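You operate a simulated robot arm through the tools that you are given. There is no shell and no other tool. Be economical: measure what you need, move in short steps, check, and stop when the job is done.

You run a simulated robot arm. Do the job below in one go: nothing can be reset, and whatever is moved stays where it is left.

TASK
Put the white boat from the bench top beside the furnace on the low shelf under the middle wall bench. Put two of the amber bottles from the bench top beside the dryer on the bench top beside the booth. Open the second drawer from the top of the middle unit, take the yellow spoon from the second middle drawer space from the top and put it on top of the orange box on the bench top behind the furnace, then shut the drawer. Put the clear beaker from the bench top behind the furnace in the inside of the silver basin. Put two of the white cards from the top of the short bench on the bench top beside the furnace. Any order will do. Set down upright: amber bottle, clear beaker.
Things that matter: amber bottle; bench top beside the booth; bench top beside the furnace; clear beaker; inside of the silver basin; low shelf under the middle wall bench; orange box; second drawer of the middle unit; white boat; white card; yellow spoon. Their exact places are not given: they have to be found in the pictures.

The check looks at the end state, three seconds after you hand in, the way a careful person would. Anything else that was tipped, shoved, dropped, spilled or broken makes it a failure.

THE ROBOT
A 7-joint arm with a two-finger parallel gripper on a trunk, on a base that drives. Base frame: it is fixed to the floor where the robot stands at the start and does not move with it; the origin is under the middle of the robot, x ahead of it, y to its left, z up; the surface under the hand at the start is at about z = 0.8. Lengths are in m, angles in degrees, forces in N, time in s.
Its first joint turns from -149.0 to 149.0 degrees. Places, roughly: amber bottle [0.75, 0.25, 0.75]; bench top beside the booth [1.4, 0.2, 0.8]; bench top beside the furnace [0.8, -0.3, 0.8]; clear beaker (8x8x10 cm) [1.9, -1.1, 0.8]; inside of the silver basin (22x26 cm) [4.58, -0.2, 0.8]; low shelf under the middle wall bench [0, 3.4, 0.2]; orange box [1.75, -1.5, 0.75]; second drawer of the middle unit [0.8, -0.3, 0.4]; white boat [0.75, 0, 0.75]; white card [3.5, -2.75, 0.75]; yellow spoon (14x4x2 cm) [0.7, -0.4, 0.4]. Payload 3.5 kg.
Tool frame: the origin (TCP) lies between the finger pads and is the grasp point; the fingertips stand 0.023 m ahead of it; z points along the fingers, y is the line along which they close. Largest opening 0.094 m; finger width 0.038, thickness 0.01; the body of the gripper, 0.054 by 0.096 m, starts 0.039 m behind the TCP.
Orientation is that of the tool frame in the base frame, as a unit quaternion [x, y, z, w]. With the fingers straight down and closing along the base's y, the tool's x points along the base's -x, its y along +y and its z along -z.

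THE INTERFACE
- The arm moves only by the tool step_arm. Its argument "commands" is a list of rows, each a list of 6 numbers: the shift along the tool's x, y, z in units of 25 mm (1.0 is 25 mm), then the turn, a rotation vector about the tool's x, y, z in units of 5 degrees (1.0 is 5 degrees). In form: [[tx, ty, tz, ax, ay, az], ...]. A call has 1 to 8 rows; each row shifts and turns the commanded pose from where the row before left it, along the tool's axes as they then stand. "claw" is the closure in counts, from 0 (fully open) to 255 (shut), set as the call begins (left out, the last holds). A call with a number of a shift or a turn outside -1 to 1 is refused whole. Each row takes 0.2 s and may step no farther than 0.05 m and 8.6 degrees from the row before; otherwise, or with a gripper value out of range, the whole call is refused. Where a pose cannot be reached the arm comes as near as it can. A force on the tool above 40 N (or 10 N above the force at the start of the call, whichever is more), or a blocked arm, ends the call early, and 0.2 s more pass. The fingers move at their own pace (about 0.153 m/s each) and stop on an object; they squeeze with about 39 N. The grip force told is the motor's: it shows also when the fingers shut on nothing. Time passes only in rows, and 0.2 s behind the last, so rows that do not move let the fingers close. It gives the time, the measured TCP pose, the force on the tool (base axes), the opening and the grip force at its end, in the units of the frame above (readings bear some noise), with the torque about the TCP (base axes, N m) and any sound that the robot's microphone picked up.
- Cameras (640 x 400 px; columns grow to the right, rows downward): "scene" is now at [-0.244, 0.1776, 1.2674]; the picture's right is [-0.12, -0.99, 0.00], its down [-0.57, 0.07, -0.82] and it looks along [0.81, -0.10, -0.58] (base axes); focal length 255 px, centre (320, 200). "wrist" rides on the gripper at [0.086, 0.016, -0.074] in the tool frame; the picture's right is [-0.18, 0.98, 0.00], its down [-0.58, -0.11, -0.81] and it looks along [-0.79, -0.15, 0.59] (tool axes); focal length 243 px, centre (320, 200).
- snapshot(camera): a new picture of that camera. It takes no simulated time.
- base_move(legs): drives the robot by 1 to 6 legs, each [ahead, left, turn to the left] in m, m and degrees, along the robot's own axes; the way and the turn of a leg run together, so that a leg with both is an arc; at most 1.5 m and 180 degrees a leg. The arm and the cameras ride along, it lands a little off, and it stops where it bumps. It gives what a move gives.
- head_to(pan, tilt): turns the head with the scene camera to pan (to the left, within 143 degrees either way) and tilt (down, from -29 to 69), counted from straight ahead of the robot. It gives what a move gives.
- probe_pixels(camera, pixels): for up to 12 pixels [column, row] of the newest picture of that camera ("zoom" is the newest enlarged one), the place [x, y, z] in the base frame of the surface seen there, good to about 0.002 m. It takes no simulated time.
- zoom(camera, box): a new picture of the part [left, top, right, bottom] of that camera's present view, enlarged. It takes no simulated time.
- close_job(): hands the job in; it is judged then, once.

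Work in short steps. Measure before you move; look again where a grasp or a placing could have gone wrong, and mend it. You have 322 turns and 206 pictures in all, those below and enlarged ones among them. Open the gripper and draw the arm clear of the work before you hand the job in, unless the task says otherwise.

The tools are called after ">>>" by a JSON object that holds its "op" and its "data". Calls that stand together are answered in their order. step_arm: Moves the arm, as the interface text tells. Its arguments: {"type":"object","properties":{"commands":{"type":"array","items":{"type":"array","items":{"type":"number"}}},"claw":{"type":"number"}},"required":["commands"]} The other tools are called the same way: base_move (legs) drives the base; head_to (pan, tilt) turns the head that bears the scene camera; snapshot (camera) takes a picture; probe_pixels (camera, pixels) gives the place of the surface under pixels of a picture; zoom (camera, box) takes an enlarged picture of a part of a camera's view; close_job () hands the job in.

At the start:

```text
time: 0.0
position: [0.7224, -0.3289, 0.9994]
tcp_rot: [0.0, 1.0, 0.0, 0.0]
contact_force: [-0.6, -0.7, 0.3]
moment: [0.01, -0.04, 0.02]
gripper_width: 0.094
finger_force: 0.2
robot x, y, heading: [-0.0001, 0.0013, 0.1]
head pan, tilt: [-7.1, 35.4]
```

scene: 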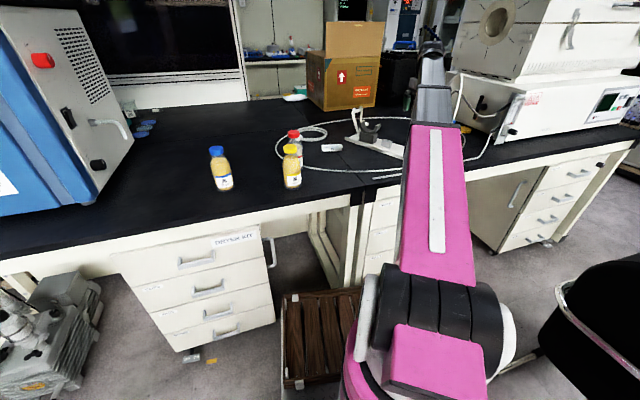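
wrist: 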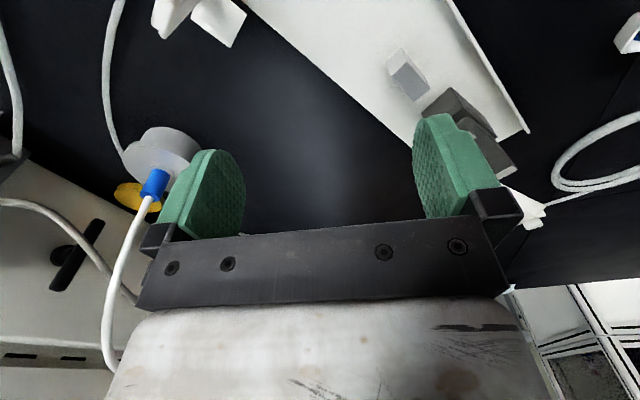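

The scene shows amber bottles near (220,168), (292,165), (294,140) and a white item near (332,148). I enlarge this area.

>>> {"op": "zoom", "data": {"camera": "scene", "box": [180, 70, 440, 230]}}

>>> {"op": "probe_pixels", "data": {"camera": "scene", "pixels": [[222, 172], [217, 150], [292, 172], [290, 150], [295, 134], [332, 148], [296, 97], [120, 180], [300, 195], [200, 110], [380, 160], [340, 90]]}}

```text
2.46 times, centred on (310, 150) of scene
```

zoom: 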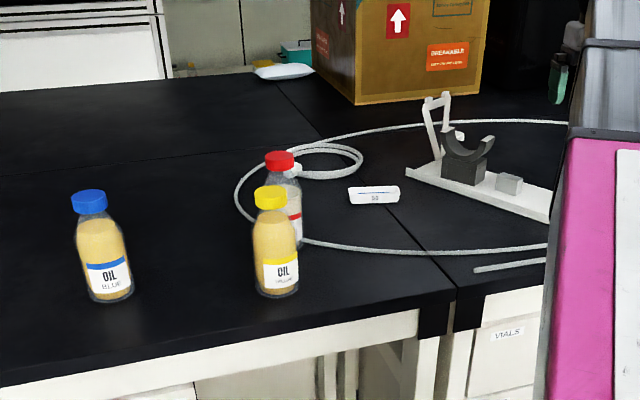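

```text
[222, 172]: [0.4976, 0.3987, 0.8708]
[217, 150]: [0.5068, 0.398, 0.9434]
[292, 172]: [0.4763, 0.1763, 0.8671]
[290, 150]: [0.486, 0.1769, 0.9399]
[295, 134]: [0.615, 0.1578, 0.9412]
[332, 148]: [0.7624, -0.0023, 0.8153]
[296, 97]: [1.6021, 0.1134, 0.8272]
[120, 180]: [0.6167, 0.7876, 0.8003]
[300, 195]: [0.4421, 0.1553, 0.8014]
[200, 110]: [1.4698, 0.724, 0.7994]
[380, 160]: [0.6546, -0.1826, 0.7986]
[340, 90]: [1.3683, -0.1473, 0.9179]
```

I probe the bench seams and turn the head to look about.

>>> {"op": "probe_pixels", "data": {"camera": "scene", "pixels": [[184, 141], [290, 130], [310, 120], [300, 105], [343, 168], [362, 192], [60, 247], [220, 107], [150, 108], [270, 100], [245, 98], [375, 105]]}}

>>> {"op": "head_to", "data": {"pan": -45, "tilt": 20}}

>>> {"op": "snapshot", "data": {"camera": "scene"}}

>>> {"op": "head_to", "data": {"pan": 20, "tilt": 15}}

>>> {"op": "snapshot", "data": {"camera": "scene"}}

>>> {"op": "head_to", "data": {"pan": 90, "tilt": 20}}

>>> {"op": "snapshot", "data": {"camera": "scene"}}

>>> {"op": "head_to", "data": {"pan": -100, "tilt": 20}}

>>> {"op": "snapshot", "data": {"camera": "scene"}}

```text
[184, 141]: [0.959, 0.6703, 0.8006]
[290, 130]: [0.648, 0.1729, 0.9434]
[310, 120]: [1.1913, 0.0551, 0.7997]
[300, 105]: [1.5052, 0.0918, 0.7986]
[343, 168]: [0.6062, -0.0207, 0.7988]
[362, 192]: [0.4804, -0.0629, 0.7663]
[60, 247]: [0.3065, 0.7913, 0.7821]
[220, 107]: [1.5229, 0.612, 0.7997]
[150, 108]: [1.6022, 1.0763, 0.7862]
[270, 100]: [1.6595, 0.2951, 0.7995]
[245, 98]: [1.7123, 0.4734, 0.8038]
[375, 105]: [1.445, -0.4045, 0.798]
```

```text
time: 1.0
position: [0.7209, -0.3284, 0.9989]
tcp_rot: [0.0, 1.0, 0.0, 0.001]
contact_force: [0.9, 0.9, 0.0]
moment: [0.01, 0.02, 0.03]
gripper_width: 0.094
finger_force: 0.0
robot x, y, heading: [0.001, 0.0012, 0.2]
head pan, tilt: [-45.0, 20.0]
```

```text
202 pictures are left
```

scene: 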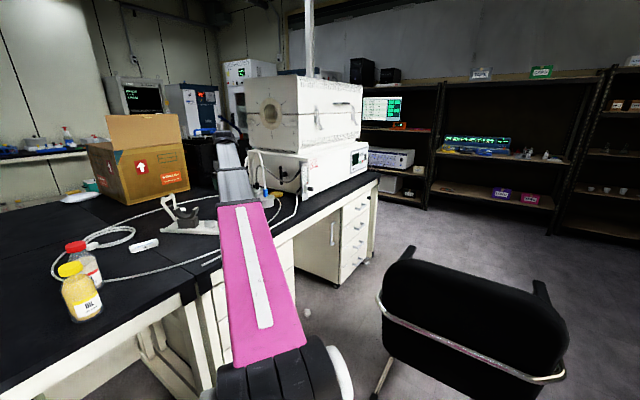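

```text
time: 2.4
position: [0.7215, -0.3286, 0.9992]
tcp_rot: [0.0, 1.0, 0.0, 0.0]
contact_force: [0.4, 0.3, 0.0]
moment: [-0.01, 0.01, 0.0]
gripper_width: 0.0941
finger_force: 0.0
robot x, y, heading: [-0.0001, -0.0011, -0.3]
head pan, tilt: [20.0, 15.0]
```

```text
201 pictures are left
```

scene: 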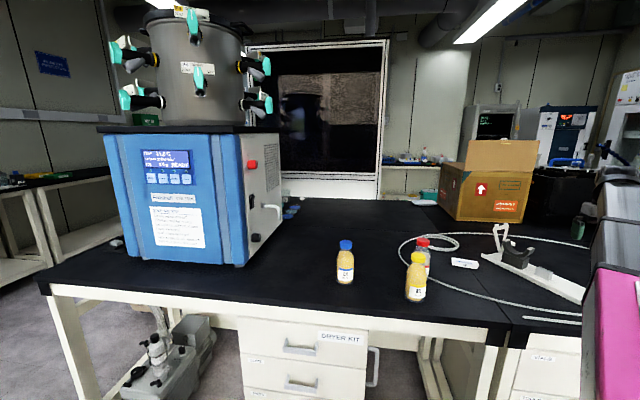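

```text
time: 3.8
position: [0.7214, -0.3277, 0.9987]
tcp_rot: [0.001, 1.0, 0.0, 0.0]
contact_force: [0.2, -0.3, -0.3]
moment: [0.01, 0.02, 0.0]
gripper_width: 0.0941
finger_force: 0.0
robot x, y, heading: [0.0031, -0.0029, -0.1]
head pan, tilt: [90.0, 20.0]
```

```text
200 pictures are left
```

scene: 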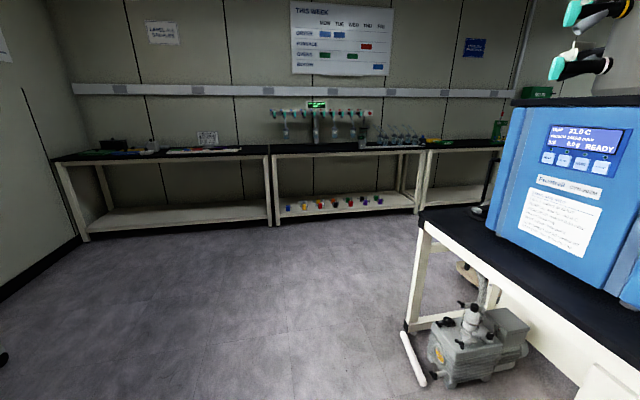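

```text
time: 6.6
position: [0.7214, -0.3288, 1.0004]
tcp_rot: [0.0, 1.0, 0.0, 0.0]
contact_force: [-0.6, 0.0, -0.1]
moment: [-0.03, 0.01, 0.02]
gripper_width: 0.0941
finger_force: 0.0
robot x, y, heading: [0.0021, 0.0029, 0.0]
head pan, tilt: [-100.0, 20.0]
```

```text
199 pictures are left
```

scene: 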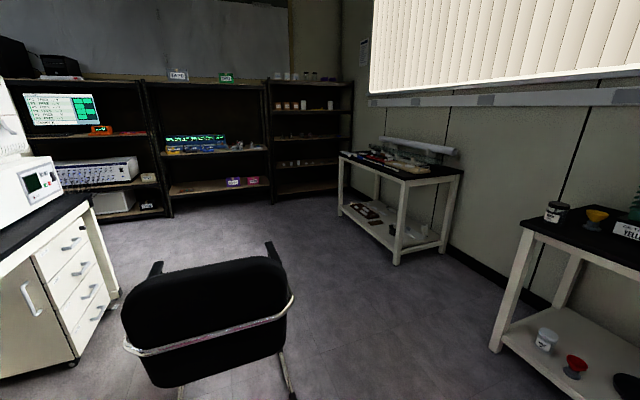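

The right-hand view shows tables and shelves; I probe places here to set up a map.

>>> {"op": "probe_pixels", "data": {"camera": "scene", "pixels": [[400, 160], [345, 215], [398, 262], [600, 240], [495, 345], [200, 300], [120, 295], [175, 215], [340, 190], [85, 200], [230, 182], [60, 345]]}}

>>> {"op": "zoom", "data": {"camera": "scene", "box": [320, 120, 480, 270]}}

>>> {"op": "head_to", "data": {"pan": -25, "tilt": 5}}

>>> {"op": "snapshot", "data": {"camera": "scene"}}

```text
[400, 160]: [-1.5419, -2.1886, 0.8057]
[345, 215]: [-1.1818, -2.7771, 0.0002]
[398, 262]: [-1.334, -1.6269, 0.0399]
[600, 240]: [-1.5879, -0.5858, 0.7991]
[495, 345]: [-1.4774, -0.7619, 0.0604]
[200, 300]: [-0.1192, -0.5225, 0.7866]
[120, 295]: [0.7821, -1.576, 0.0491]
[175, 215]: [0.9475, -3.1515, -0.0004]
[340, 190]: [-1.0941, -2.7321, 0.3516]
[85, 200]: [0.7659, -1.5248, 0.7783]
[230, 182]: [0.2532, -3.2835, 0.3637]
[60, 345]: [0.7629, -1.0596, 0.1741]
```

```text
2.67 times, centred on (400, 195) of scene
```

zoom: 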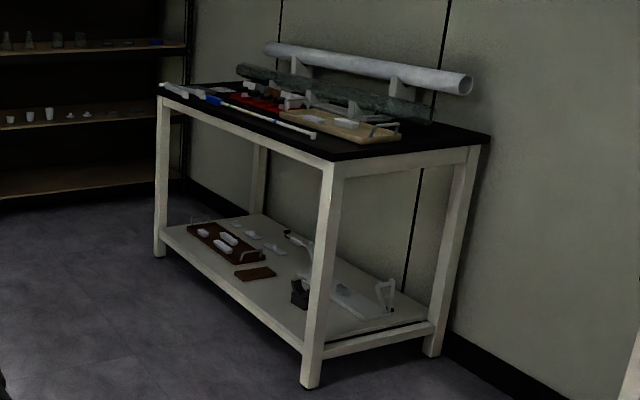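

```text
time: 8.1
position: [0.7205, -0.3277, 1.0002]
tcp_rot: [0.0, 1.0, 0.0, 0.0]
contact_force: [0.2, -0.4, -0.2]
moment: [-0.01, 0.02, -0.02]
gripper_width: 0.0944
finger_force: 0.0
robot x, y, heading: [0.0001, -0.0042, 0.0]
head pan, tilt: [-25.0, 5.0]
```

```text
197 pictures are left
```

scene: 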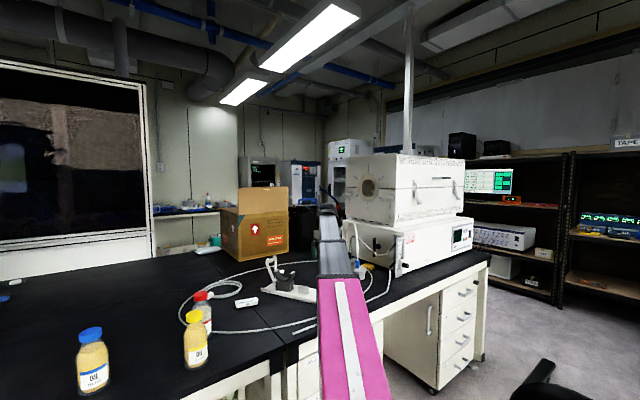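

I look closer at the boat and down at the bench edge for clearance.

>>> {"op": "head_to", "data": {"pan": 0, "tilt": 60}}

>>> {"op": "snapshot", "data": {"camera": "scene"}}

>>> {"op": "head_to", "data": {"pan": -10, "tilt": 35}}

>>> {"op": "zoom", "data": {"camera": "scene", "box": [290, 110, 410, 190]}}

```text
time: 9.3
position: [0.7221, -0.3284, 0.9995]
tcp_rot: [0.001, 1.0, 0.0, 0.0]
contact_force: [-0.1, 0.7, 0.5]
moment: [0.0, 0.0, 0.0]
gripper_width: 0.094
finger_force: 0.1
robot x, y, heading: [-0.003, -0.0, 0.0]
head pan, tilt: [0.0, 60.0]
```

```text
196 pictures are left
```

scene: 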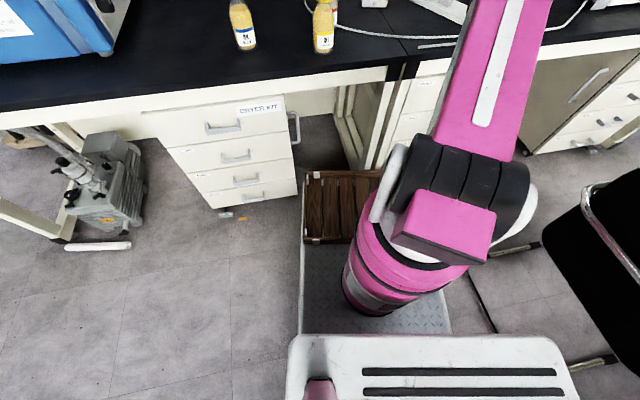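

```text
time: 10.2
position: [0.7219, -0.327, 0.9997]
tcp_rot: [0.0, 1.0, 0.0, 0.0]
contact_force: [0.1, -0.5, -1.2]
moment: [-0.02, 0.01, 0.03]
gripper_width: 0.0943
finger_force: 0.2
robot x, y, heading: [-0.0011, -0.0013, -0.1]
head pan, tilt: [-10.0, 35.0]
```

```text
5.00 times, centred on (350, 150) of scene
```

zoom: 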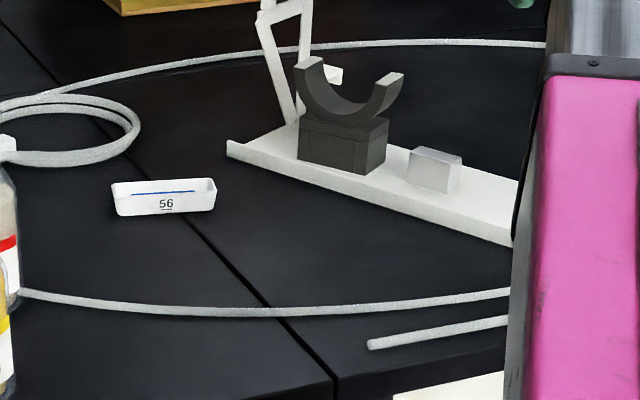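

I probe the boat's edges in the enlarged picture, then view the base again.

>>> {"op": "probe_pixels", "data": {"camera": "zoom", "pixels": [[116, 185], [213, 182], [122, 214], [213, 208], [165, 188], [165, 214], [165, 183], [180, 230], [100, 200], [225, 195]]}}

>>> {"op": "head_to", "data": {"pan": 0, "tilt": 60}}

>>> {"op": "snapshot", "data": {"camera": "scene"}}

>>> {"op": "probe_pixels", "data": {"camera": "scene", "pixels": [[305, 172], [375, 172], [305, 240], [375, 240], [300, 300], [440, 320], [300, 340], [215, 205], [260, 103], [140, 110], [385, 75], [570, 350]]}}

```text
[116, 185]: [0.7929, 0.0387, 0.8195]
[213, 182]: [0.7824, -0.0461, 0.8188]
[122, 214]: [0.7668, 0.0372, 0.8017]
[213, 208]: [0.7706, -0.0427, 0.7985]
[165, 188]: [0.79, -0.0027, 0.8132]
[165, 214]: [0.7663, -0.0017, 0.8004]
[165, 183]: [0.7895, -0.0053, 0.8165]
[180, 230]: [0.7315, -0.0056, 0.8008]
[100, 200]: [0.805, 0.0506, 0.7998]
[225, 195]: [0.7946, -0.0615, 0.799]
```

```text
time: 11.1
position: [0.7213, -0.3281, 0.9999]
tcp_rot: [0.001, 1.0, -0.001, 0.0]
contact_force: [-0.1, 0.0, -0.5]
moment: [0.02, -0.03, 0.04]
gripper_width: 0.0939
finger_force: 0.0
robot x, y, heading: [-0.0014, 0.0047, 0.1]
head pan, tilt: [0.0, 60.0]
```

```text
194 pictures are left
```

scene: 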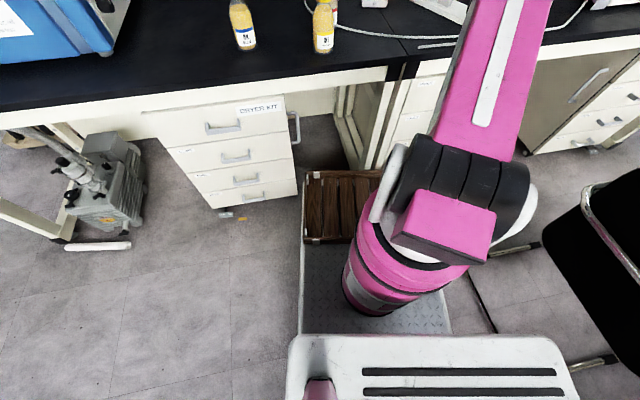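

```text
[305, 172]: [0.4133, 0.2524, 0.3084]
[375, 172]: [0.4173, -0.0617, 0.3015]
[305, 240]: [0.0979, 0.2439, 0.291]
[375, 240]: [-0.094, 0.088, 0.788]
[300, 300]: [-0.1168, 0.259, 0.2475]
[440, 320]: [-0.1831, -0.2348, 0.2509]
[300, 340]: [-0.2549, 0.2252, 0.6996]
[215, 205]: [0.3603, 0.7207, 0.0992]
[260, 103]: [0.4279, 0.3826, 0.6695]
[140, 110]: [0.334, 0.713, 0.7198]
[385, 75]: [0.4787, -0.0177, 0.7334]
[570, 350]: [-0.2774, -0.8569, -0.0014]
```

The boat is centred near (0.78,-0.003), long along y. I raise the tool and turn it a quarter about its axis so it closes along x.

>>> {"op": "step_arm", "data": {"commands": [[0, 0, -0.3, 0, 0, -1], [0, 0, -0.3, 0, 0, -1], [0, 0, -0.3, 0, 0, -1], [0, 0, -0.3, 0, 0, -1], [0, 0, -0.3, 0, 0, -1], [0, 0, -0.3, 0, 0, -1], [0, 0, -0.3, 0, 0, -1], [0, 0, -0.3, 0, 0, -1]], "claw": 0}}

>>> {"op": "step_arm", "data": {"commands": [[0, 0, 0, 0, 0, -1], [0, 0, 0, 0, 0, -1], [0, 0, 0, 0, 0, -1], [0, 0, 0, 0, 0, -1], [0, 0, 0, 0, 0, -1], [0, 0, 0, 0, 0, -1], [0, 0, 0, 0, 0, -1], [0, 0, 0, 0, 0, -1]]}}

>>> {"op": "step_arm", "data": {"commands": [[0, 0, 0, 0, 0, -1], [0, 0, 0, 0, 0, -1]]}}

```text
time: 12.9
position: [0.7225, -0.3286, 1.0608]
tcp_rot: [-0.343, 0.939, 0.0, 0.0]
contact_force: [0.6, 0.1, -0.1]
moment: [0.0, 0.0, 0.01]
gripper_width: 0.094
finger_force: 0.1
robot x, y, heading: [-0.0033, -0.0007, 0.0]
head pan, tilt: [0.0, 60.0]
```

```text
time: 14.7
position: [0.7208, -0.3281, 1.0582]
tcp_rot: [-0.643, 0.766, 0.001, 0.0]
contact_force: [0.4, 0.6, -0.6]
moment: [-0.01, 0.01, 0.0]
gripper_width: 0.0941
finger_force: 0.1
robot x, y, heading: [0.0026, 0.0032, 0.1]
head pan, tilt: [0.0, 60.0]
```

```text
time: 15.3
position: [0.7204, -0.3285, 1.0595]
tcp_rot: [-0.707, 0.707, 0.0, 0.0]
contact_force: [0.4, -1.0, 0.7]
moment: [0.01, 0.01, 0.0]
gripper_width: 0.094
finger_force: 0.0
robot x, y, heading: [-0.0007, -0.0012, 0.1]
head pan, tilt: [0.0, 60.0]
```

The tool's x now points along -y and its y along -x. I move over the boat.

>>> {"op": "step_arm", "data": {"commands": [[-1, -0.31, 0, 0, 0, 0], [-1, -0.31, 0, 0, 0, 0], [-1, -0.31, 0, 0, 0, 0], [-1, -0.31, 0, 0, 0, 0], [-1, -0.31, 0, 0, 0, 0], [-1, -0.31, 0, 0, 0, 0], [-1, -0.31, 0, 0, 0, 0], [-1, -0.31, 0, 0, 0, 0]]}}

>>> {"op": "step_arm", "data": {"commands": [[-1, 0, 1, 0, 0, 0], [-1, 0, 1, 0, 0, 0], [-1, 0, 1, 0, 0, 0], [-1, 0, 1, 0, 0, 0], [-1, 0, 1, 0, 0, 0]]}}

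>>> {"op": "snapshot", "data": {"camera": "wrist"}}

```text
time: 17.1
position: [0.7838, -0.1275, 1.0598]
tcp_rot: [-0.707, 0.707, 0.0, 0.0]
contact_force: [-0.5, -0.5, 0.5]
moment: [-0.01, -0.03, 0.01]
gripper_width: 0.0939
finger_force: 0.0
robot x, y, heading: [-0.0005, 0.0009, -0.1]
head pan, tilt: [0.0, 60.0]
```

```text
time: 18.3
position: [0.7831, -0.0027, 0.9353]
tcp_rot: [-0.707, 0.707, 0.0, 0.0]
contact_force: [-1.1, 0.2, -0.3]
moment: [-0.02, 0.01, -0.03]
gripper_width: 0.094
finger_force: 0.1
robot x, y, heading: [-0.0026, -0.0021, -0.0]
head pan, tilt: [0.0, 60.0]
```

```text
193 pictures are left
```

wrist: 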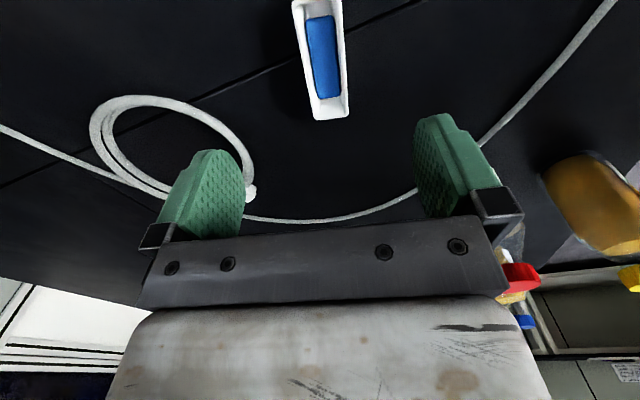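

The boat holds something blue, so it must stay level. I probe its outline in the wrist picture.

>>> {"op": "probe_pixels", "data": {"camera": "wrist", "pixels": [[293, 3], [341, 3], [312, 118], [348, 116], [322, 60], [300, 60], [344, 60]]}}

>>> {"op": "zoom", "data": {"camera": "wrist", "box": [260, 0, 390, 130]}}

```text
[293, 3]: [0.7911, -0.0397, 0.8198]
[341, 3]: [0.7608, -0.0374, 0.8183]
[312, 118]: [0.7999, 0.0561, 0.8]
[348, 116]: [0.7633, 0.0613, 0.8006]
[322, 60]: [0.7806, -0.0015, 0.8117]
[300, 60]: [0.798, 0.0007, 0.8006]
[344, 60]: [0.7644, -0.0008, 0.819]
```

```text
3.08 times, centred on (325, 65) of wrist
```

zoom: 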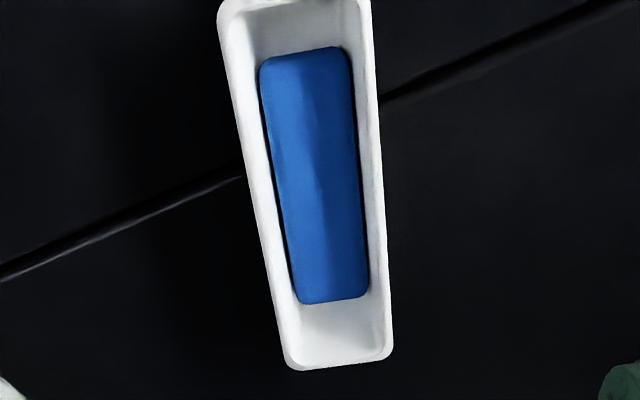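

The boat is centred at about (0.779, 0) and turned 5 degrees. I descend and close on it.

>>> {"op": "step_arm", "data": {"commands": [[0, 0.16, 1, 0, 0, 1], [0, 0, 1, 0, 0, 0], [0, 0, 1, 0, 0, 0], [0, 0, 1, 0, 0, 0], [0, 0, 0.35, 0, 0, 0]]}}

>>> {"op": "snapshot", "data": {"camera": "wrist"}}

```text
time: 19.5
position: [0.7796, -0.0027, 0.8257]
tcp_rot: [-0.675, 0.737, 0.0, 0.0]
contact_force: [0.0, 0.3, 0.8]
moment: [0.02, 0.0, 0.03]
gripper_width: 0.094
finger_force: 0.0
robot x, y, heading: [-0.0, -0.0007, 0.1]
head pan, tilt: [0.0, 60.0]
```

```text
191 pictures are left
```

wrist: 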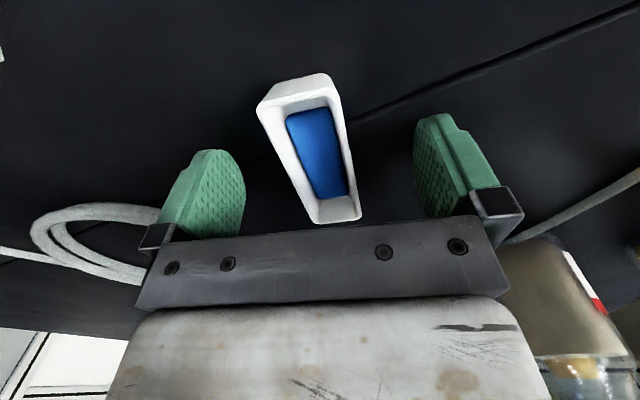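

The boat lies aligned between the pads; I close the gripper.

>>> {"op": "step_arm", "data": {"commands": [[0, 0, 0, 0, 0, 0], [0, 0, 0, 0, 0, 0], [0, 0, 0, 0, 0, 0]], "claw": 255}}

>>> {"op": "step_arm", "data": {"commands": [[0, 0, -0.5, 0, 0, 0], [0, 0, -1, 0, 0, 0], [0, 0, -1, 0, 0, 0]]}}

>>> {"op": "snapshot", "data": {"camera": "wrist"}}

```text
time: 20.3
position: [0.7791, -0.0042, 0.826]
tcp_rot: [-0.676, 0.737, 0.0, 0.0]
contact_force: [-0.2, -0.3, -1.0]
moment: [-0.01, 0.02, 0.0]
gripper_width: 0.0305
finger_force: 38.6
robot x, y, heading: [0.0024, 0.0008, -0.1]
head pan, tilt: [0.0, 60.0]
```

```text
time: 21.1
position: [0.7776, -0.0037, 0.8883]
tcp_rot: [-0.676, 0.737, -0.001, 0.0]
contact_force: [0.3, -1.2, -0.6]
moment: [-0.01, 0.01, 0.03]
gripper_width: 0.0304
finger_force: 39.5
robot x, y, heading: [0.003, -0.0013, 0.1]
head pan, tilt: [0.0, 60.0]
```

```text
190 pictures are left
```

wrist: 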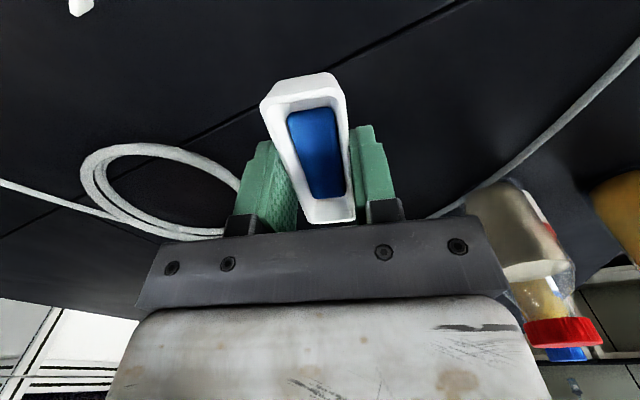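

The boat is held (opening 0.030). I raise it well above the bottles and look left for the route.

>>> {"op": "step_arm", "data": {"commands": [[0, 0, -1, 0, 0, 0], [0, 0, -1, 0, 0, 0], [0, 0, -1, 0, 0, 0], [0, 0, -1, 0, 0, 0], [0, 0, -1, 0, 0, 0], [0, 0, -1, 0, 0, 0], [0, 0, -1, 0, 0, 0], [0, 0, -1, 0, 0, 0]]}}

>>> {"op": "head_to", "data": {"pan": -143, "tilt": 40}}

>>> {"op": "snapshot", "data": {"camera": "scene"}}

>>> {"op": "head_to", "data": {"pan": 110, "tilt": 35}}

>>> {"op": "snapshot", "data": {"camera": "scene"}}

```text
time: 22.9
position: [0.7816, -0.0026, 1.0878]
tcp_rot: [-0.676, 0.737, -0.001, 0.0]
contact_force: [0.3, -0.1, -1.1]
moment: [0.02, 0.04, 0.04]
gripper_width: 0.0306
finger_force: 39.0
robot x, y, heading: [0.0015, -0.0017, -0.2]
head pan, tilt: [0.0, 60.0]
```

```text
time: 25.2
position: [0.7809, -0.0036, 1.0883]
tcp_rot: [-0.675, 0.737, 0.0, 0.0]
contact_force: [0.4, -0.2, -0.8]
moment: [-0.02, -0.02, 0.0]
gripper_width: 0.0303
finger_force: 38.7
robot x, y, heading: [-0.0009, 0.0031, 0.0]
head pan, tilt: [-143.0, 40.0]
```

```text
189 pictures are left
```

scene: 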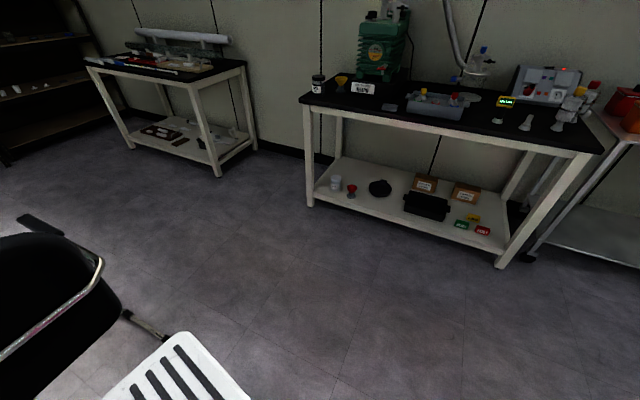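

```text
time: 28.7
position: [0.781, -0.0033, 1.0876]
tcp_rot: [-0.675, 0.738, 0.0, 0.0]
contact_force: [-0.1, -0.3, -0.5]
moment: [0.01, 0.03, 0.02]
gripper_width: 0.0305
finger_force: 39.4
robot x, y, heading: [-0.002, 0.0021, -0.1]
head pan, tilt: [110.0, 35.0]
```

```text
188 pictures are left
```

scene: 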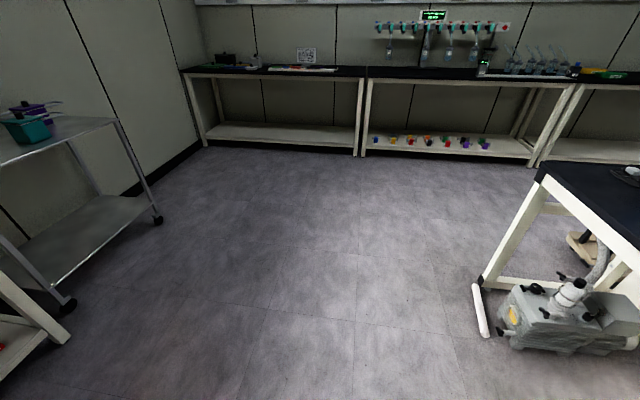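

Three benches stand on the left wall; I probe the middle one (cols 362-560) and floor clutter.

>>> {"op": "probe_pixels", "data": {"camera": "scene", "pixels": [[362, 155], [532, 165], [450, 145], [390, 143], [375, 150], [450, 135], [366, 75], [555, 82], [480, 335], [545, 165], [510, 150], [365, 90]]}}

>>> {"op": "zoom", "data": {"camera": "scene", "box": [350, 60, 590, 180]}}

>>> {"op": "probe_pixels", "data": {"camera": "zoom", "pixels": [[60, 205], [62, 225], [360, 225], [400, 240], [250, 205], [440, 240], [30, 235]]}}

```text
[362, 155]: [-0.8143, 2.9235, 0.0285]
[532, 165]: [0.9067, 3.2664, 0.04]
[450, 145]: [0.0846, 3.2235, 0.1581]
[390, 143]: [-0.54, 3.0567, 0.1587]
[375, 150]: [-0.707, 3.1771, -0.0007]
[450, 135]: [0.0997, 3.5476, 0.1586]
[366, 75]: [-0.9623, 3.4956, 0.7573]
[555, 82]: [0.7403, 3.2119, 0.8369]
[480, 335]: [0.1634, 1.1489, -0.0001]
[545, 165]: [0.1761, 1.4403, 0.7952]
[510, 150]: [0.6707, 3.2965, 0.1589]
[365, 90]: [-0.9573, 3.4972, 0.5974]
```

```text
2.67 times, centred on (470, 120) of scene
```

zoom: 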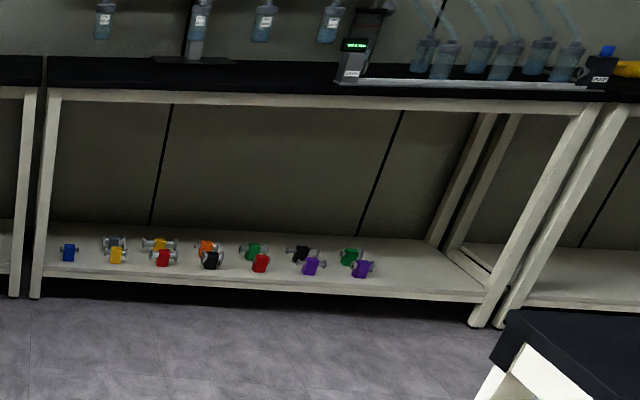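

```text
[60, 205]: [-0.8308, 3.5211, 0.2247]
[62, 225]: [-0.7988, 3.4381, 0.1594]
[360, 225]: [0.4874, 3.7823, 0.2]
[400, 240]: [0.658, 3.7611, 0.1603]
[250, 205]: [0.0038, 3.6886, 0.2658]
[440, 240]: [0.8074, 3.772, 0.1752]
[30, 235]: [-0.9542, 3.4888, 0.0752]
```

The shelf top is at z = 0.159 with a free spot near (0.70, 3.33); the room is turned about 11.5 degrees. I back off and strafe left.

>>> {"op": "base_move", "data": {"legs": [[-0.55, 0, 0], [0, 1.0, 0], [0, 1.0, 0]]}}

```text
time: 41.6
position: [0.2384, 2.0193, 1.0889]
tcp_rot: [-0.672, 0.741, 0.0, 0.001]
contact_force: [0.1, 0.4, 0.0]
moment: [0.01, -0.06, 0.0]
gripper_width: 0.0303
finger_force: 39.4
robot x, y, heading: [-0.5448, 2.0315, -0.8]
head pan, tilt: [110.0, 35.0]
```

Clear. I turn to face the wall bench and move right.

>>> {"op": "base_move", "data": {"legs": [[0, 0, 102], [0, -1.2, 0]]}}

>>> {"op": "head_to", "data": {"pan": 0, "tilt": 45}}

>>> {"op": "snapshot", "data": {"camera": "scene"}}

```text
time: 51.3
position: [0.3944, 3.0297, 1.0883]
tcp_rot: [1.0, 0.019, 0.0, 0.0]
contact_force: [0.4, 0.2, -0.6]
moment: [-0.05, -0.02, 0.03]
gripper_width: 0.0303
finger_force: 39.0
robot x, y, heading: [0.49, 2.2547, 97.1]
head pan, tilt: [110.0, 35.0]
stopped in leg 2: the robot was blocked; the commanded pose is now the measured one
```

```text
time: 53.2
position: [0.3935, 3.0288, 1.0884]
tcp_rot: [1.0, 0.019, 0.0, 0.001]
contact_force: [1.0, 0.1, 0.0]
moment: [0.03, -0.03, 0.0]
gripper_width: 0.0305
finger_force: 39.3
robot x, y, heading: [0.4864, 2.2533, 97.2]
head pan, tilt: [0.0, 45.0]
```

```text
186 pictures are left
```

scene: 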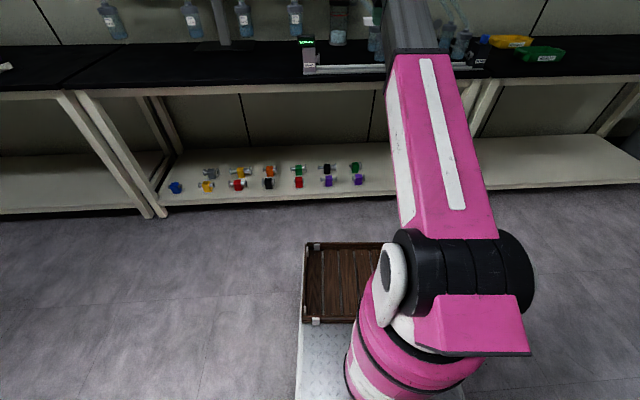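

The base was blocked on its right; I look behind at the right side.

>>> {"op": "head_to", "data": {"pan": -143, "tilt": 50}}

>>> {"op": "snapshot", "data": {"camera": "scene"}}

>>> {"op": "head_to", "data": {"pan": -90, "tilt": 50}}

>>> {"op": "snapshot", "data": {"camera": "scene"}}

```text
time: 55.5
position: [0.3946, 3.0293, 1.0885]
tcp_rot: [1.0, 0.019, 0.0, -0.001]
contact_force: [0.0, 0.1, -0.6]
moment: [0.04, 0.0, 0.02]
gripper_width: 0.0303
finger_force: 39.0
robot x, y, heading: [0.4871, 2.2504, 97.2]
head pan, tilt: [-143.0, 50.0]
```

```text
185 pictures are left
```

scene: 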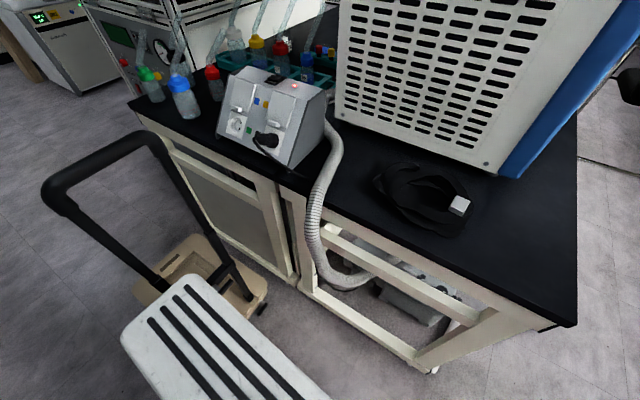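

```text
time: 56.7
position: [0.3931, 3.0283, 1.0884]
tcp_rot: [1.0, 0.02, 0.0, 0.0]
contact_force: [0.3, 0.5, -1.0]
moment: [0.0, -0.01, -0.01]
gripper_width: 0.0304
finger_force: 38.8
robot x, y, heading: [0.4904, 2.2549, 97.3]
head pan, tilt: [-90.0, 50.0]
```

```text
184 pictures are left
```

scene: 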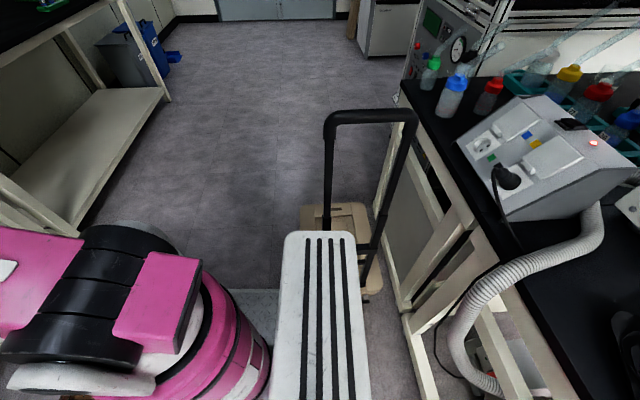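

A platform trolley stood to the right. I move off it to the left, then forward.

>>> {"op": "base_move", "data": {"legs": [[0, 0.06, 0], [0.3, 0, 4.3]]}}

>>> {"op": "snapshot", "data": {"camera": "scene"}}

>>> {"op": "head_to", "data": {"pan": -20, "tilt": 50}}

>>> {"op": "snapshot", "data": {"camera": "scene"}}

```text
time: 59.3
position: [0.228, 3.3103, 1.0894]
tcp_rot: [0.998, 0.057, -0.001, 0.0]
contact_force: [0.6, -0.3, -0.8]
moment: [-0.01, 0.0, 0.0]
gripper_width: 0.0304
finger_force: 39.0
robot x, y, heading: [0.3766, 2.5452, 101.5]
head pan, tilt: [-90.0, 50.0]
```

```text
183 pictures are left
```

scene: 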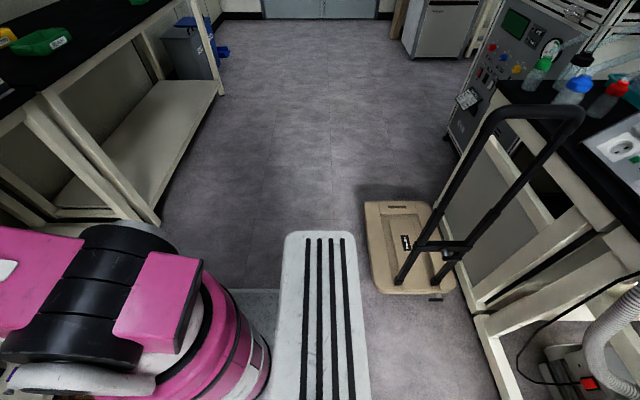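

```text
time: 60.7
position: [0.2271, 3.3099, 1.0887]
tcp_rot: [0.998, 0.057, 0.001, 0.0]
contact_force: [0.1, 0.2, 0.7]
moment: [0.02, -0.01, -0.01]
gripper_width: 0.0305
finger_force: 39.0
robot x, y, heading: [0.3841, 2.5461, 101.5]
head pan, tilt: [-20.0, 50.0]
```

```text
182 pictures are left
```

scene: 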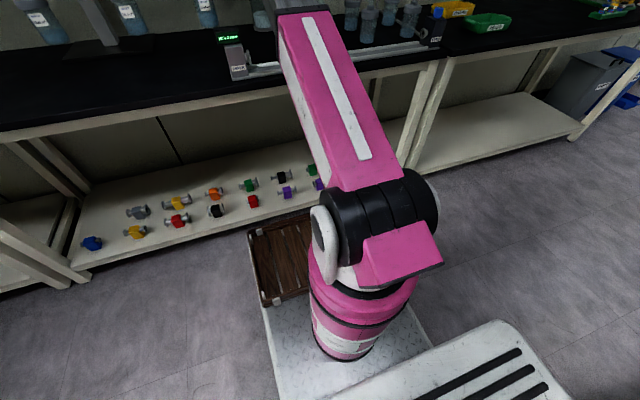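

I back off to have room to lower the arm in front of the bench, and retract the arm.

>>> {"op": "base_move", "data": {"legs": [[-0.25, 0, 0]]}}

>>> {"op": "step_arm", "data": {"commands": [[0, 1, 0, 0, 0, 0], [0, 1, 0, 0, 0, 0], [0, 1, 0, 0, 0, 0], [0, 1, 0, 0, 0, 0], [0, 1, 0, 0, 0, 0], [0, 1, 0, 0, 0, 0], [0, 0.5, 1, 0, 0, 0], [0, 0, 1, 0, 0, 0]]}}

>>> {"op": "step_arm", "data": {"commands": [[0, 0, 1, 0, 0, 0], [0, 0, 1, 0, 0, 0], [0, 0, 1, 0, 0, 0], [0, 0, 1, 0, 0, 0], [0, 0, 1, 0, 0, 0], [0, 0, 1, 0, 0, 0], [0, 0, 1, 0, 0, 0], [0, 0, 1, 0, 0, 0]]}}

>>> {"op": "step_arm", "data": {"commands": [[0, 0, 1, 0, 0, 0], [0, 0, 1, 0, 0, 0], [0, 0, 1, 0, 0, 0], [0, 0, 1, 0, 0, 0], [0, 0, 1, 0, 0, 0], [0, 0, 1, 0, 0, 0], [0, 0, 1, 0, 0, 0], [0, 0, 1, 0, 0, 0]]}}

>>> {"op": "snapshot", "data": {"camera": "scene"}}

```text
time: 62.5
position: [0.2804, 3.0641, 1.088]
tcp_rot: [0.998, 0.055, 0.0, 0.0]
contact_force: [0.0, -0.8, -1.0]
moment: [-0.01, 0.02, -0.01]
gripper_width: 0.0304
finger_force: 38.9
robot x, y, heading: [0.4292, 2.3048, 101.2]
head pan, tilt: [-20.0, 50.0]
```

```text
time: 64.3
position: [0.2963, 2.906, 1.0323]
tcp_rot: [0.998, 0.055, 0.0, 0.0]
contact_force: [0.0, -0.3, -0.2]
moment: [-0.04, -0.01, -0.01]
gripper_width: 0.0304
finger_force: 39.0
out of reach, approached as far as the arm can: row 6
robot x, y, heading: [0.4269, 2.2996, 101.1]
head pan, tilt: [-20.0, 50.0]
```

```text
time: 66.1
position: [0.2971, 2.9067, 0.8308]
tcp_rot: [0.998, 0.055, 0.0, -0.001]
contact_force: [0.5, 0.9, 0.4]
moment: [0.02, -0.03, 0.01]
gripper_width: 0.0304
finger_force: 38.7
robot x, y, heading: [0.4296, 2.299, 101.4]
head pan, tilt: [-20.0, 50.0]
```

```text
time: 67.9
position: [0.2963, 2.9061, 0.6318]
tcp_rot: [0.998, 0.055, 0.0, 0.0]
contact_force: [0.6, -0.3, 0.1]
moment: [0.0, -0.03, 0.0]
gripper_width: 0.0303
finger_force: 39.4
robot x, y, heading: [0.4293, 2.3023, 101.6]
head pan, tilt: [-20.0, 50.0]
```

```text
181 pictures are left
```

scene: 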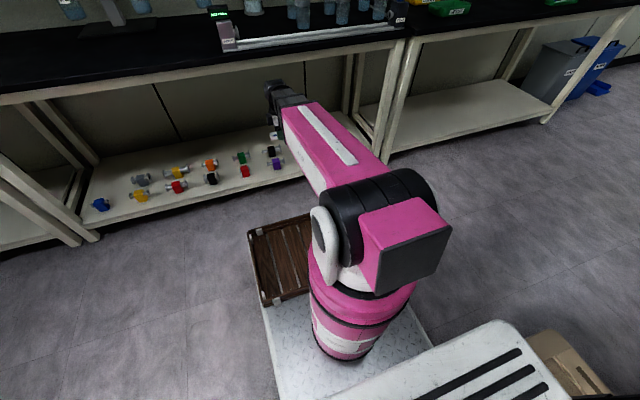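

Arm goes down well. I probe the items on the shelf to choose the spot.

>>> {"op": "probe_pixels", "data": {"camera": "scene", "pixels": [[276, 163], [272, 152], [245, 171], [290, 168], [345, 120], [375, 150], [300, 175], [386, 110], [240, 187]]}}

>>> {"op": "step_arm", "data": {"commands": [[0, 0, 1, 0, 0, 0], [0, 0, 1, 0, 0, 0], [0, 0, 1, 0, 0, 0], [0, 0, 1, 0, 0, 0], [0, 0, 1, 0, 0, 0], [0, 0, 1, 0, 0, 0], [0, 0, 1, 0, 0, 0], [0, 0, 1, 0, 0, 0]]}}

```text
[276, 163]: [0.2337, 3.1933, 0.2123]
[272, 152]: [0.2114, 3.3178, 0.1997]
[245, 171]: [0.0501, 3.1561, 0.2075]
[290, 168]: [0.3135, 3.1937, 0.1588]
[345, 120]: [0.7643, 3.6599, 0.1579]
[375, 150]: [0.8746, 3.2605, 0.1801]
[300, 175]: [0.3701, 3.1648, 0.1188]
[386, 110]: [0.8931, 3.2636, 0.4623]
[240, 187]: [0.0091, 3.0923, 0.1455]
```

```text
time: 69.7
position: [0.2963, 2.9054, 0.4315]
tcp_rot: [0.998, 0.055, 0.001, 0.0]
contact_force: [-0.3, 0.5, 0.3]
moment: [0.01, 0.01, 0.0]
gripper_width: 0.0303
finger_force: 39.1
robot x, y, heading: [0.428, 2.2985, 101.4]
head pan, tilt: [-20.0, 50.0]
```

I shift right with the arm in front of the shelf, then drive 0.2 m ahead.

>>> {"op": "step_arm", "data": {"commands": [[1, 0, 0, 0, 0, 0], [1, 0, 0, 0, 0, 0], [1, 0, 0, 0, 0, 0], [1, 0, 0, 0, 0, 0], [1, 0, 0, 0, 0, 0], [1, 0, 0, 0, 0, 0], [1, 0, 0, 0, 0, 0], [1, 0, 0, 0, 0, 0]]}}

>>> {"op": "step_arm", "data": {"commands": [[1, 0, 0.5, 0, 0, 0], [1, 0, 0.5, 0, 0, 0], [1, 0, 0.5, 0, 0, 0], [1, 0, 0.5, 0, 0, 0], [1, 0, 0.5, 0, 0, 0], [1, 0, 0.5, 0, 0, 0], [0.5, 0, 0.5, 0, 0, 0]]}}

>>> {"op": "base_move", "data": {"legs": [[0.2, 0, 0]]}}

>>> {"op": "head_to", "data": {"pan": -30, "tilt": 45}}

>>> {"op": "snapshot", "data": {"camera": "scene"}}

>>> {"op": "snapshot", "data": {"camera": "wrist"}}

```text
time: 71.5
position: [0.4955, 2.9274, 0.4316]
tcp_rot: [0.998, 0.057, 0.001, -0.001]
contact_force: [0.2, 0.0, -0.2]
moment: [-0.02, 0.0, 0.0]
gripper_width: 0.0304
finger_force: 38.5
robot x, y, heading: [0.4289, 2.3, 101.2]
head pan, tilt: [-20.0, 50.0]
```

```text
time: 73.1
position: [0.6582, 2.947, 0.3422]
tcp_rot: [0.998, 0.056, 0.0, 0.0]
contact_force: [-0.1, -0.1, -0.8]
moment: [0.0, -0.02, 0.0]
gripper_width: 0.0302
finger_force: 39.7
robot x, y, heading: [0.4295, 2.3, 101.5]
head pan, tilt: [-20.0, 50.0]
```

```text
time: 74.7
position: [0.6185, 3.1436, 0.3441]
tcp_rot: [0.999, 0.055, 0.0, 0.0]
contact_force: [-0.1, 1.2, -0.5]
moment: [-0.01, 0.0, -0.02]
gripper_width: 0.0304
finger_force: 39.0
robot x, y, heading: [0.3908, 2.4955, 101.3]
head pan, tilt: [-20.0, 50.0]
```

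```text
time: 75.5
position: [0.6183, 3.1432, 0.3441]
tcp_rot: [0.998, 0.056, 0.0, 0.0]
contact_force: [0.3, 0.5, -0.1]
moment: [-0.02, -0.02, -0.02]
gripper_width: 0.0301
finger_force: 39.2
robot x, y, heading: [0.3923, 2.4971, 101.4]
head pan, tilt: [-30.0, 45.0]
```

```text
180 pictures are left
```

scene: 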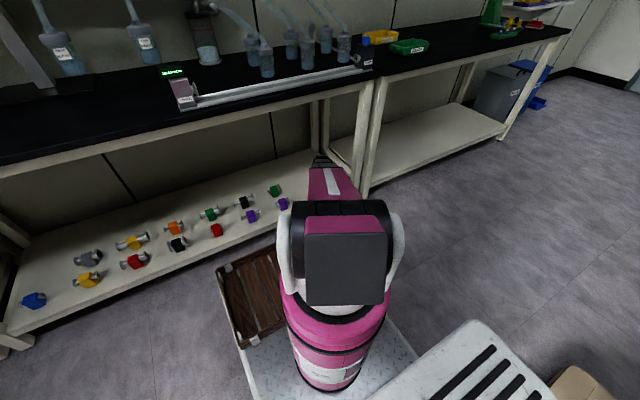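

```text
179 pictures are left
```

wrist: 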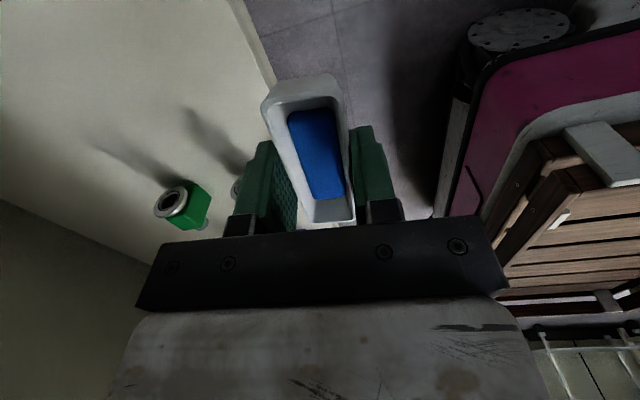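

I probe the nearest items and the shelf edge.

>>> {"op": "probe_pixels", "data": {"camera": "scene", "pixels": [[283, 204], [274, 190], [366, 185], [305, 165]]}}

>>> {"op": "probe_pixels", "data": {"camera": "wrist", "pixels": [[262, 70], [200, 190], [100, 100], [240, 185], [225, 20]]}}

```text
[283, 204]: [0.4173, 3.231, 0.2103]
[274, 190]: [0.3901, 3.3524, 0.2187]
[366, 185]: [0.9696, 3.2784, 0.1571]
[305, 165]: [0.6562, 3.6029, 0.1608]
```

```text
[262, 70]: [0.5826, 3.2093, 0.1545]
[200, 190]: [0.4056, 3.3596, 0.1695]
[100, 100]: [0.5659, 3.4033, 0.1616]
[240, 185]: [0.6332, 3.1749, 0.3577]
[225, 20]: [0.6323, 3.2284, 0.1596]
```

I extend over the shelf to (0.64, 3.32), then lower to the release height.

>>> {"op": "step_arm", "data": {"commands": [[0.2, -1, 0, 0, 0, 0], [0.2, -1, 0, 0, 0, 0], [0.2, -1, 0, 0, 0, 0], [0.2, -1, 0, 0, 0, 0], [0.2, -1, 0, 0, 0, 0], [0.3, -1, 0, 0, 0, 0], [0.3, -1, 0, 0, 0, 0]]}}

>>> {"op": "step_arm", "data": {"commands": [[0, 0, 1, 0, 0, 0], [0, 0, 1, 0, 0, 0], [0, 0, 1, 0, 0, 0], [0, 0, 1, 0, 0, 0], [0, 0, 1, 0, 0, 0], [0, 0, 1, 0, 0, 0]]}}

>>> {"op": "snapshot", "data": {"camera": "wrist"}}

```text
time: 77.0
position: [0.6378, 3.3207, 0.3441]
tcp_rot: [0.998, 0.056, -0.001, -0.001]
contact_force: [1.3, 0.0, -0.2]
moment: [0.0, 0.02, 0.02]
gripper_width: 0.0305
finger_force: 38.4
robot x, y, heading: [0.3928, 2.4934, 101.3]
head pan, tilt: [-30.0, 45.0]
```

```text
time: 78.5
position: [0.6374, 3.321, 0.1935]
tcp_rot: [0.998, 0.055, 0.001, 0.0]
contact_force: [0.3, -0.2, -1.5]
moment: [0.03, -0.03, 0.01]
gripper_width: 0.0303
finger_force: 38.8
robot x, y, heading: [0.3908, 2.4943, 101.7]
head pan, tilt: [-30.0, 45.0]
```

```text
178 pictures are left
```

wrist: 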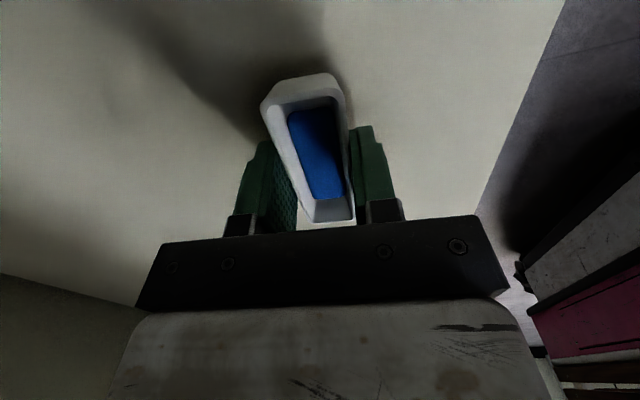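

About 8 mm remain; I lower, open, and draw up.

>>> {"op": "step_arm", "data": {"commands": [[0, 0, 0.2, 0, 0, 0], [0, 0, 0.14, 0, 0, 0]]}}

>>> {"op": "step_arm", "data": {"commands": [[0, 0, 0, 0, 0, 0], [0, 0, 0, 0, 0, 0], [0, 0, 0, 0, 0, 0]], "claw": 0}}

>>> {"op": "step_arm", "data": {"commands": [[0, 0, -0.5, 0, 0, 0], [0, 0, -1, 0, 0, 0], [0, 0, -1, 0, 0, 0], [0, 0, -1, 0, 0, 0], [0, 0, -1, 0, 0, 0], [0, 0, -1, 0, 0, 0], [0, 0, -1, 0, 0, 0]]}}

>>> {"op": "snapshot", "data": {"camera": "wrist"}}

```text
time: 79.0
position: [0.6382, 3.3221, 0.185]
tcp_rot: [0.998, 0.056, 0.0, 0.0]
contact_force: [0.7, -0.9, 3.2]
moment: [0.01, 0.01, -0.02]
gripper_width: 0.0302
finger_force: 39.2
robot x, y, heading: [0.3884, 2.4968, 101.2]
head pan, tilt: [-30.0, 45.0]
```

```text
time: 79.8
position: [0.6364, 3.321, 0.1857]
tcp_rot: [0.998, 0.056, 0.0, 0.0]
contact_force: [0.2, 1.5, 1.3]
moment: [0.01, 0.01, 0.03]
gripper_width: 0.094
finger_force: 0.0
robot x, y, heading: [0.3907, 2.4964, 101.3]
head pan, tilt: [-30.0, 45.0]
```

```text
time: 81.5
position: [0.6367, 3.322, 0.3476]
tcp_rot: [0.998, 0.056, 0.0, 0.0]
contact_force: [-0.9, 0.3, 0.1]
moment: [0.0, 0.02, -0.02]
gripper_width: 0.0939
finger_force: 0.1
robot x, y, heading: [0.3892, 2.4952, 101.5]
head pan, tilt: [-30.0, 45.0]
```

```text
177 pictures are left
```

wrist: 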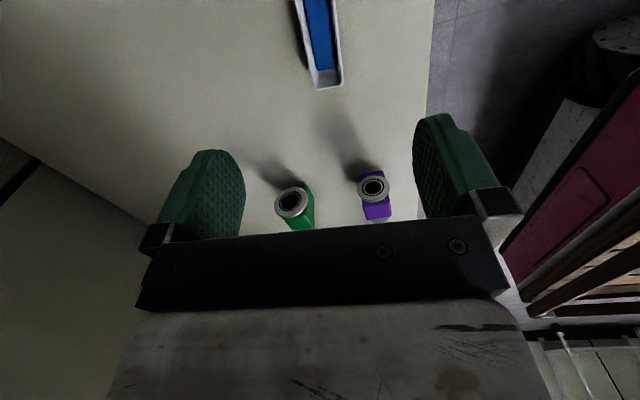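

The boat rests on the shelf as wished. I back out to the left (away from the trolley) and raise the arm.

>>> {"op": "base_move", "data": {"legs": [[-0.28, 0.3, 0]]}}

>>> {"op": "step_arm", "data": {"commands": [[0, 0, -1, 0, 0, 0], [0, 0, -1, 0, 0, 0], [0, 0, -1, 0, 0, 0], [0, 0, -1, 0, 0, 0], [0, 0, -1, 0, 0, 0], [0, 0, -1, 0, 0, 0], [0, 0, -1, 0, 0, 0], [0, 0, -1, 0, 0, 0]]}}

>>> {"op": "step_arm", "data": {"commands": [[0, 0, -1, 0, 0, 0], [0, 0, -1, 0, 0, 0], [0, 0, -1, 0, 0, 0], [0, 0, -1, 0, 0, 0], [0, 0, -1, 0, 0, 0], [0, 0, -1, 0, 0, 0], [0, 0, -1, 0, 0, 0], [0, 0, -1, 0, 0, 0]]}}

>>> {"op": "step_arm", "data": {"commands": [[0, 0, -1, 0, 0, 0], [0, 0, -1, 0, 0, 0], [0, 0, -1, 0, 0, 0], [0, 0, -1, 0, 0, 0], [0, 0, -1, 0, 0, 0], [0, 0, -1, 0, 0, 0], [0, 0, -1, 0, 0, 0], [0, 0, -1, 0, 0, 0]]}}

>>> {"op": "head_to", "data": {"pan": -20, "tilt": 25}}

>>> {"op": "snapshot", "data": {"camera": "scene"}}

```text
time: 84.0
position: [0.4006, 2.9884, 0.347]
tcp_rot: [0.998, 0.055, 0.0, 0.0]
contact_force: [0.1, 0.3, 0.1]
moment: [0.03, -0.01, -0.01]
gripper_width: 0.0941
finger_force: 0.1
robot x, y, heading: [0.1536, 2.1666, 101.3]
head pan, tilt: [-30.0, 45.0]
```

```text
time: 85.8
position: [0.4001, 2.9885, 0.5479]
tcp_rot: [0.999, 0.054, 0.001, 0.0]
contact_force: [-0.3, 0.2, 0.5]
moment: [0.02, 0.0, -0.04]
gripper_width: 0.0939
finger_force: 0.2
robot x, y, heading: [0.1517, 2.1638, 101.3]
head pan, tilt: [-30.0, 45.0]
```

```text
time: 87.6
position: [0.3999, 2.9883, 0.7477]
tcp_rot: [0.998, 0.055, 0.0, 0.0]
contact_force: [0.0, 0.7, -0.4]
moment: [0.03, -0.01, -0.01]
gripper_width: 0.0937
finger_force: 0.1
robot x, y, heading: [0.1508, 2.1628, 101.4]
head pan, tilt: [-30.0, 45.0]
```

```text
time: 89.4
position: [0.4019, 2.9896, 0.9482]
tcp_rot: [0.999, 0.055, 0.0, 0.0]
contact_force: [0.0, 0.5, -0.2]
moment: [-0.02, -0.03, 0.02]
gripper_width: 0.094
finger_force: 0.0
robot x, y, heading: [0.1564, 2.167, 101.3]
head pan, tilt: [-30.0, 45.0]
```

```text
time: 90.2
position: [0.4016, 2.9894, 0.9466]
tcp_rot: [0.999, 0.054, 0.0, 0.0]
contact_force: [-0.7, 0.2, 0.9]
moment: [-0.04, -0.02, 0.04]
gripper_width: 0.0941
finger_force: 0.1
robot x, y, heading: [0.1511, 2.1611, 101.4]
head pan, tilt: [-20.0, 25.0]
```

```text
176 pictures are left
```

scene: 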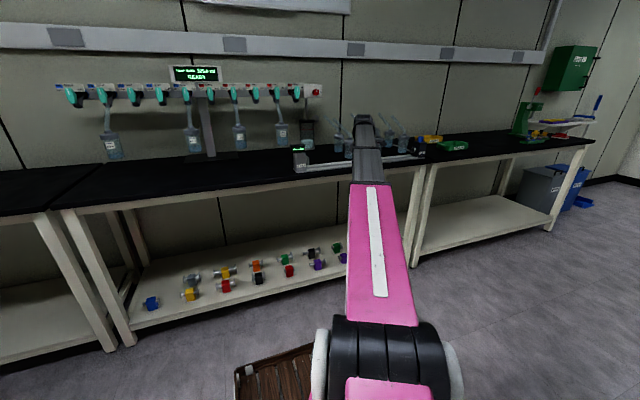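

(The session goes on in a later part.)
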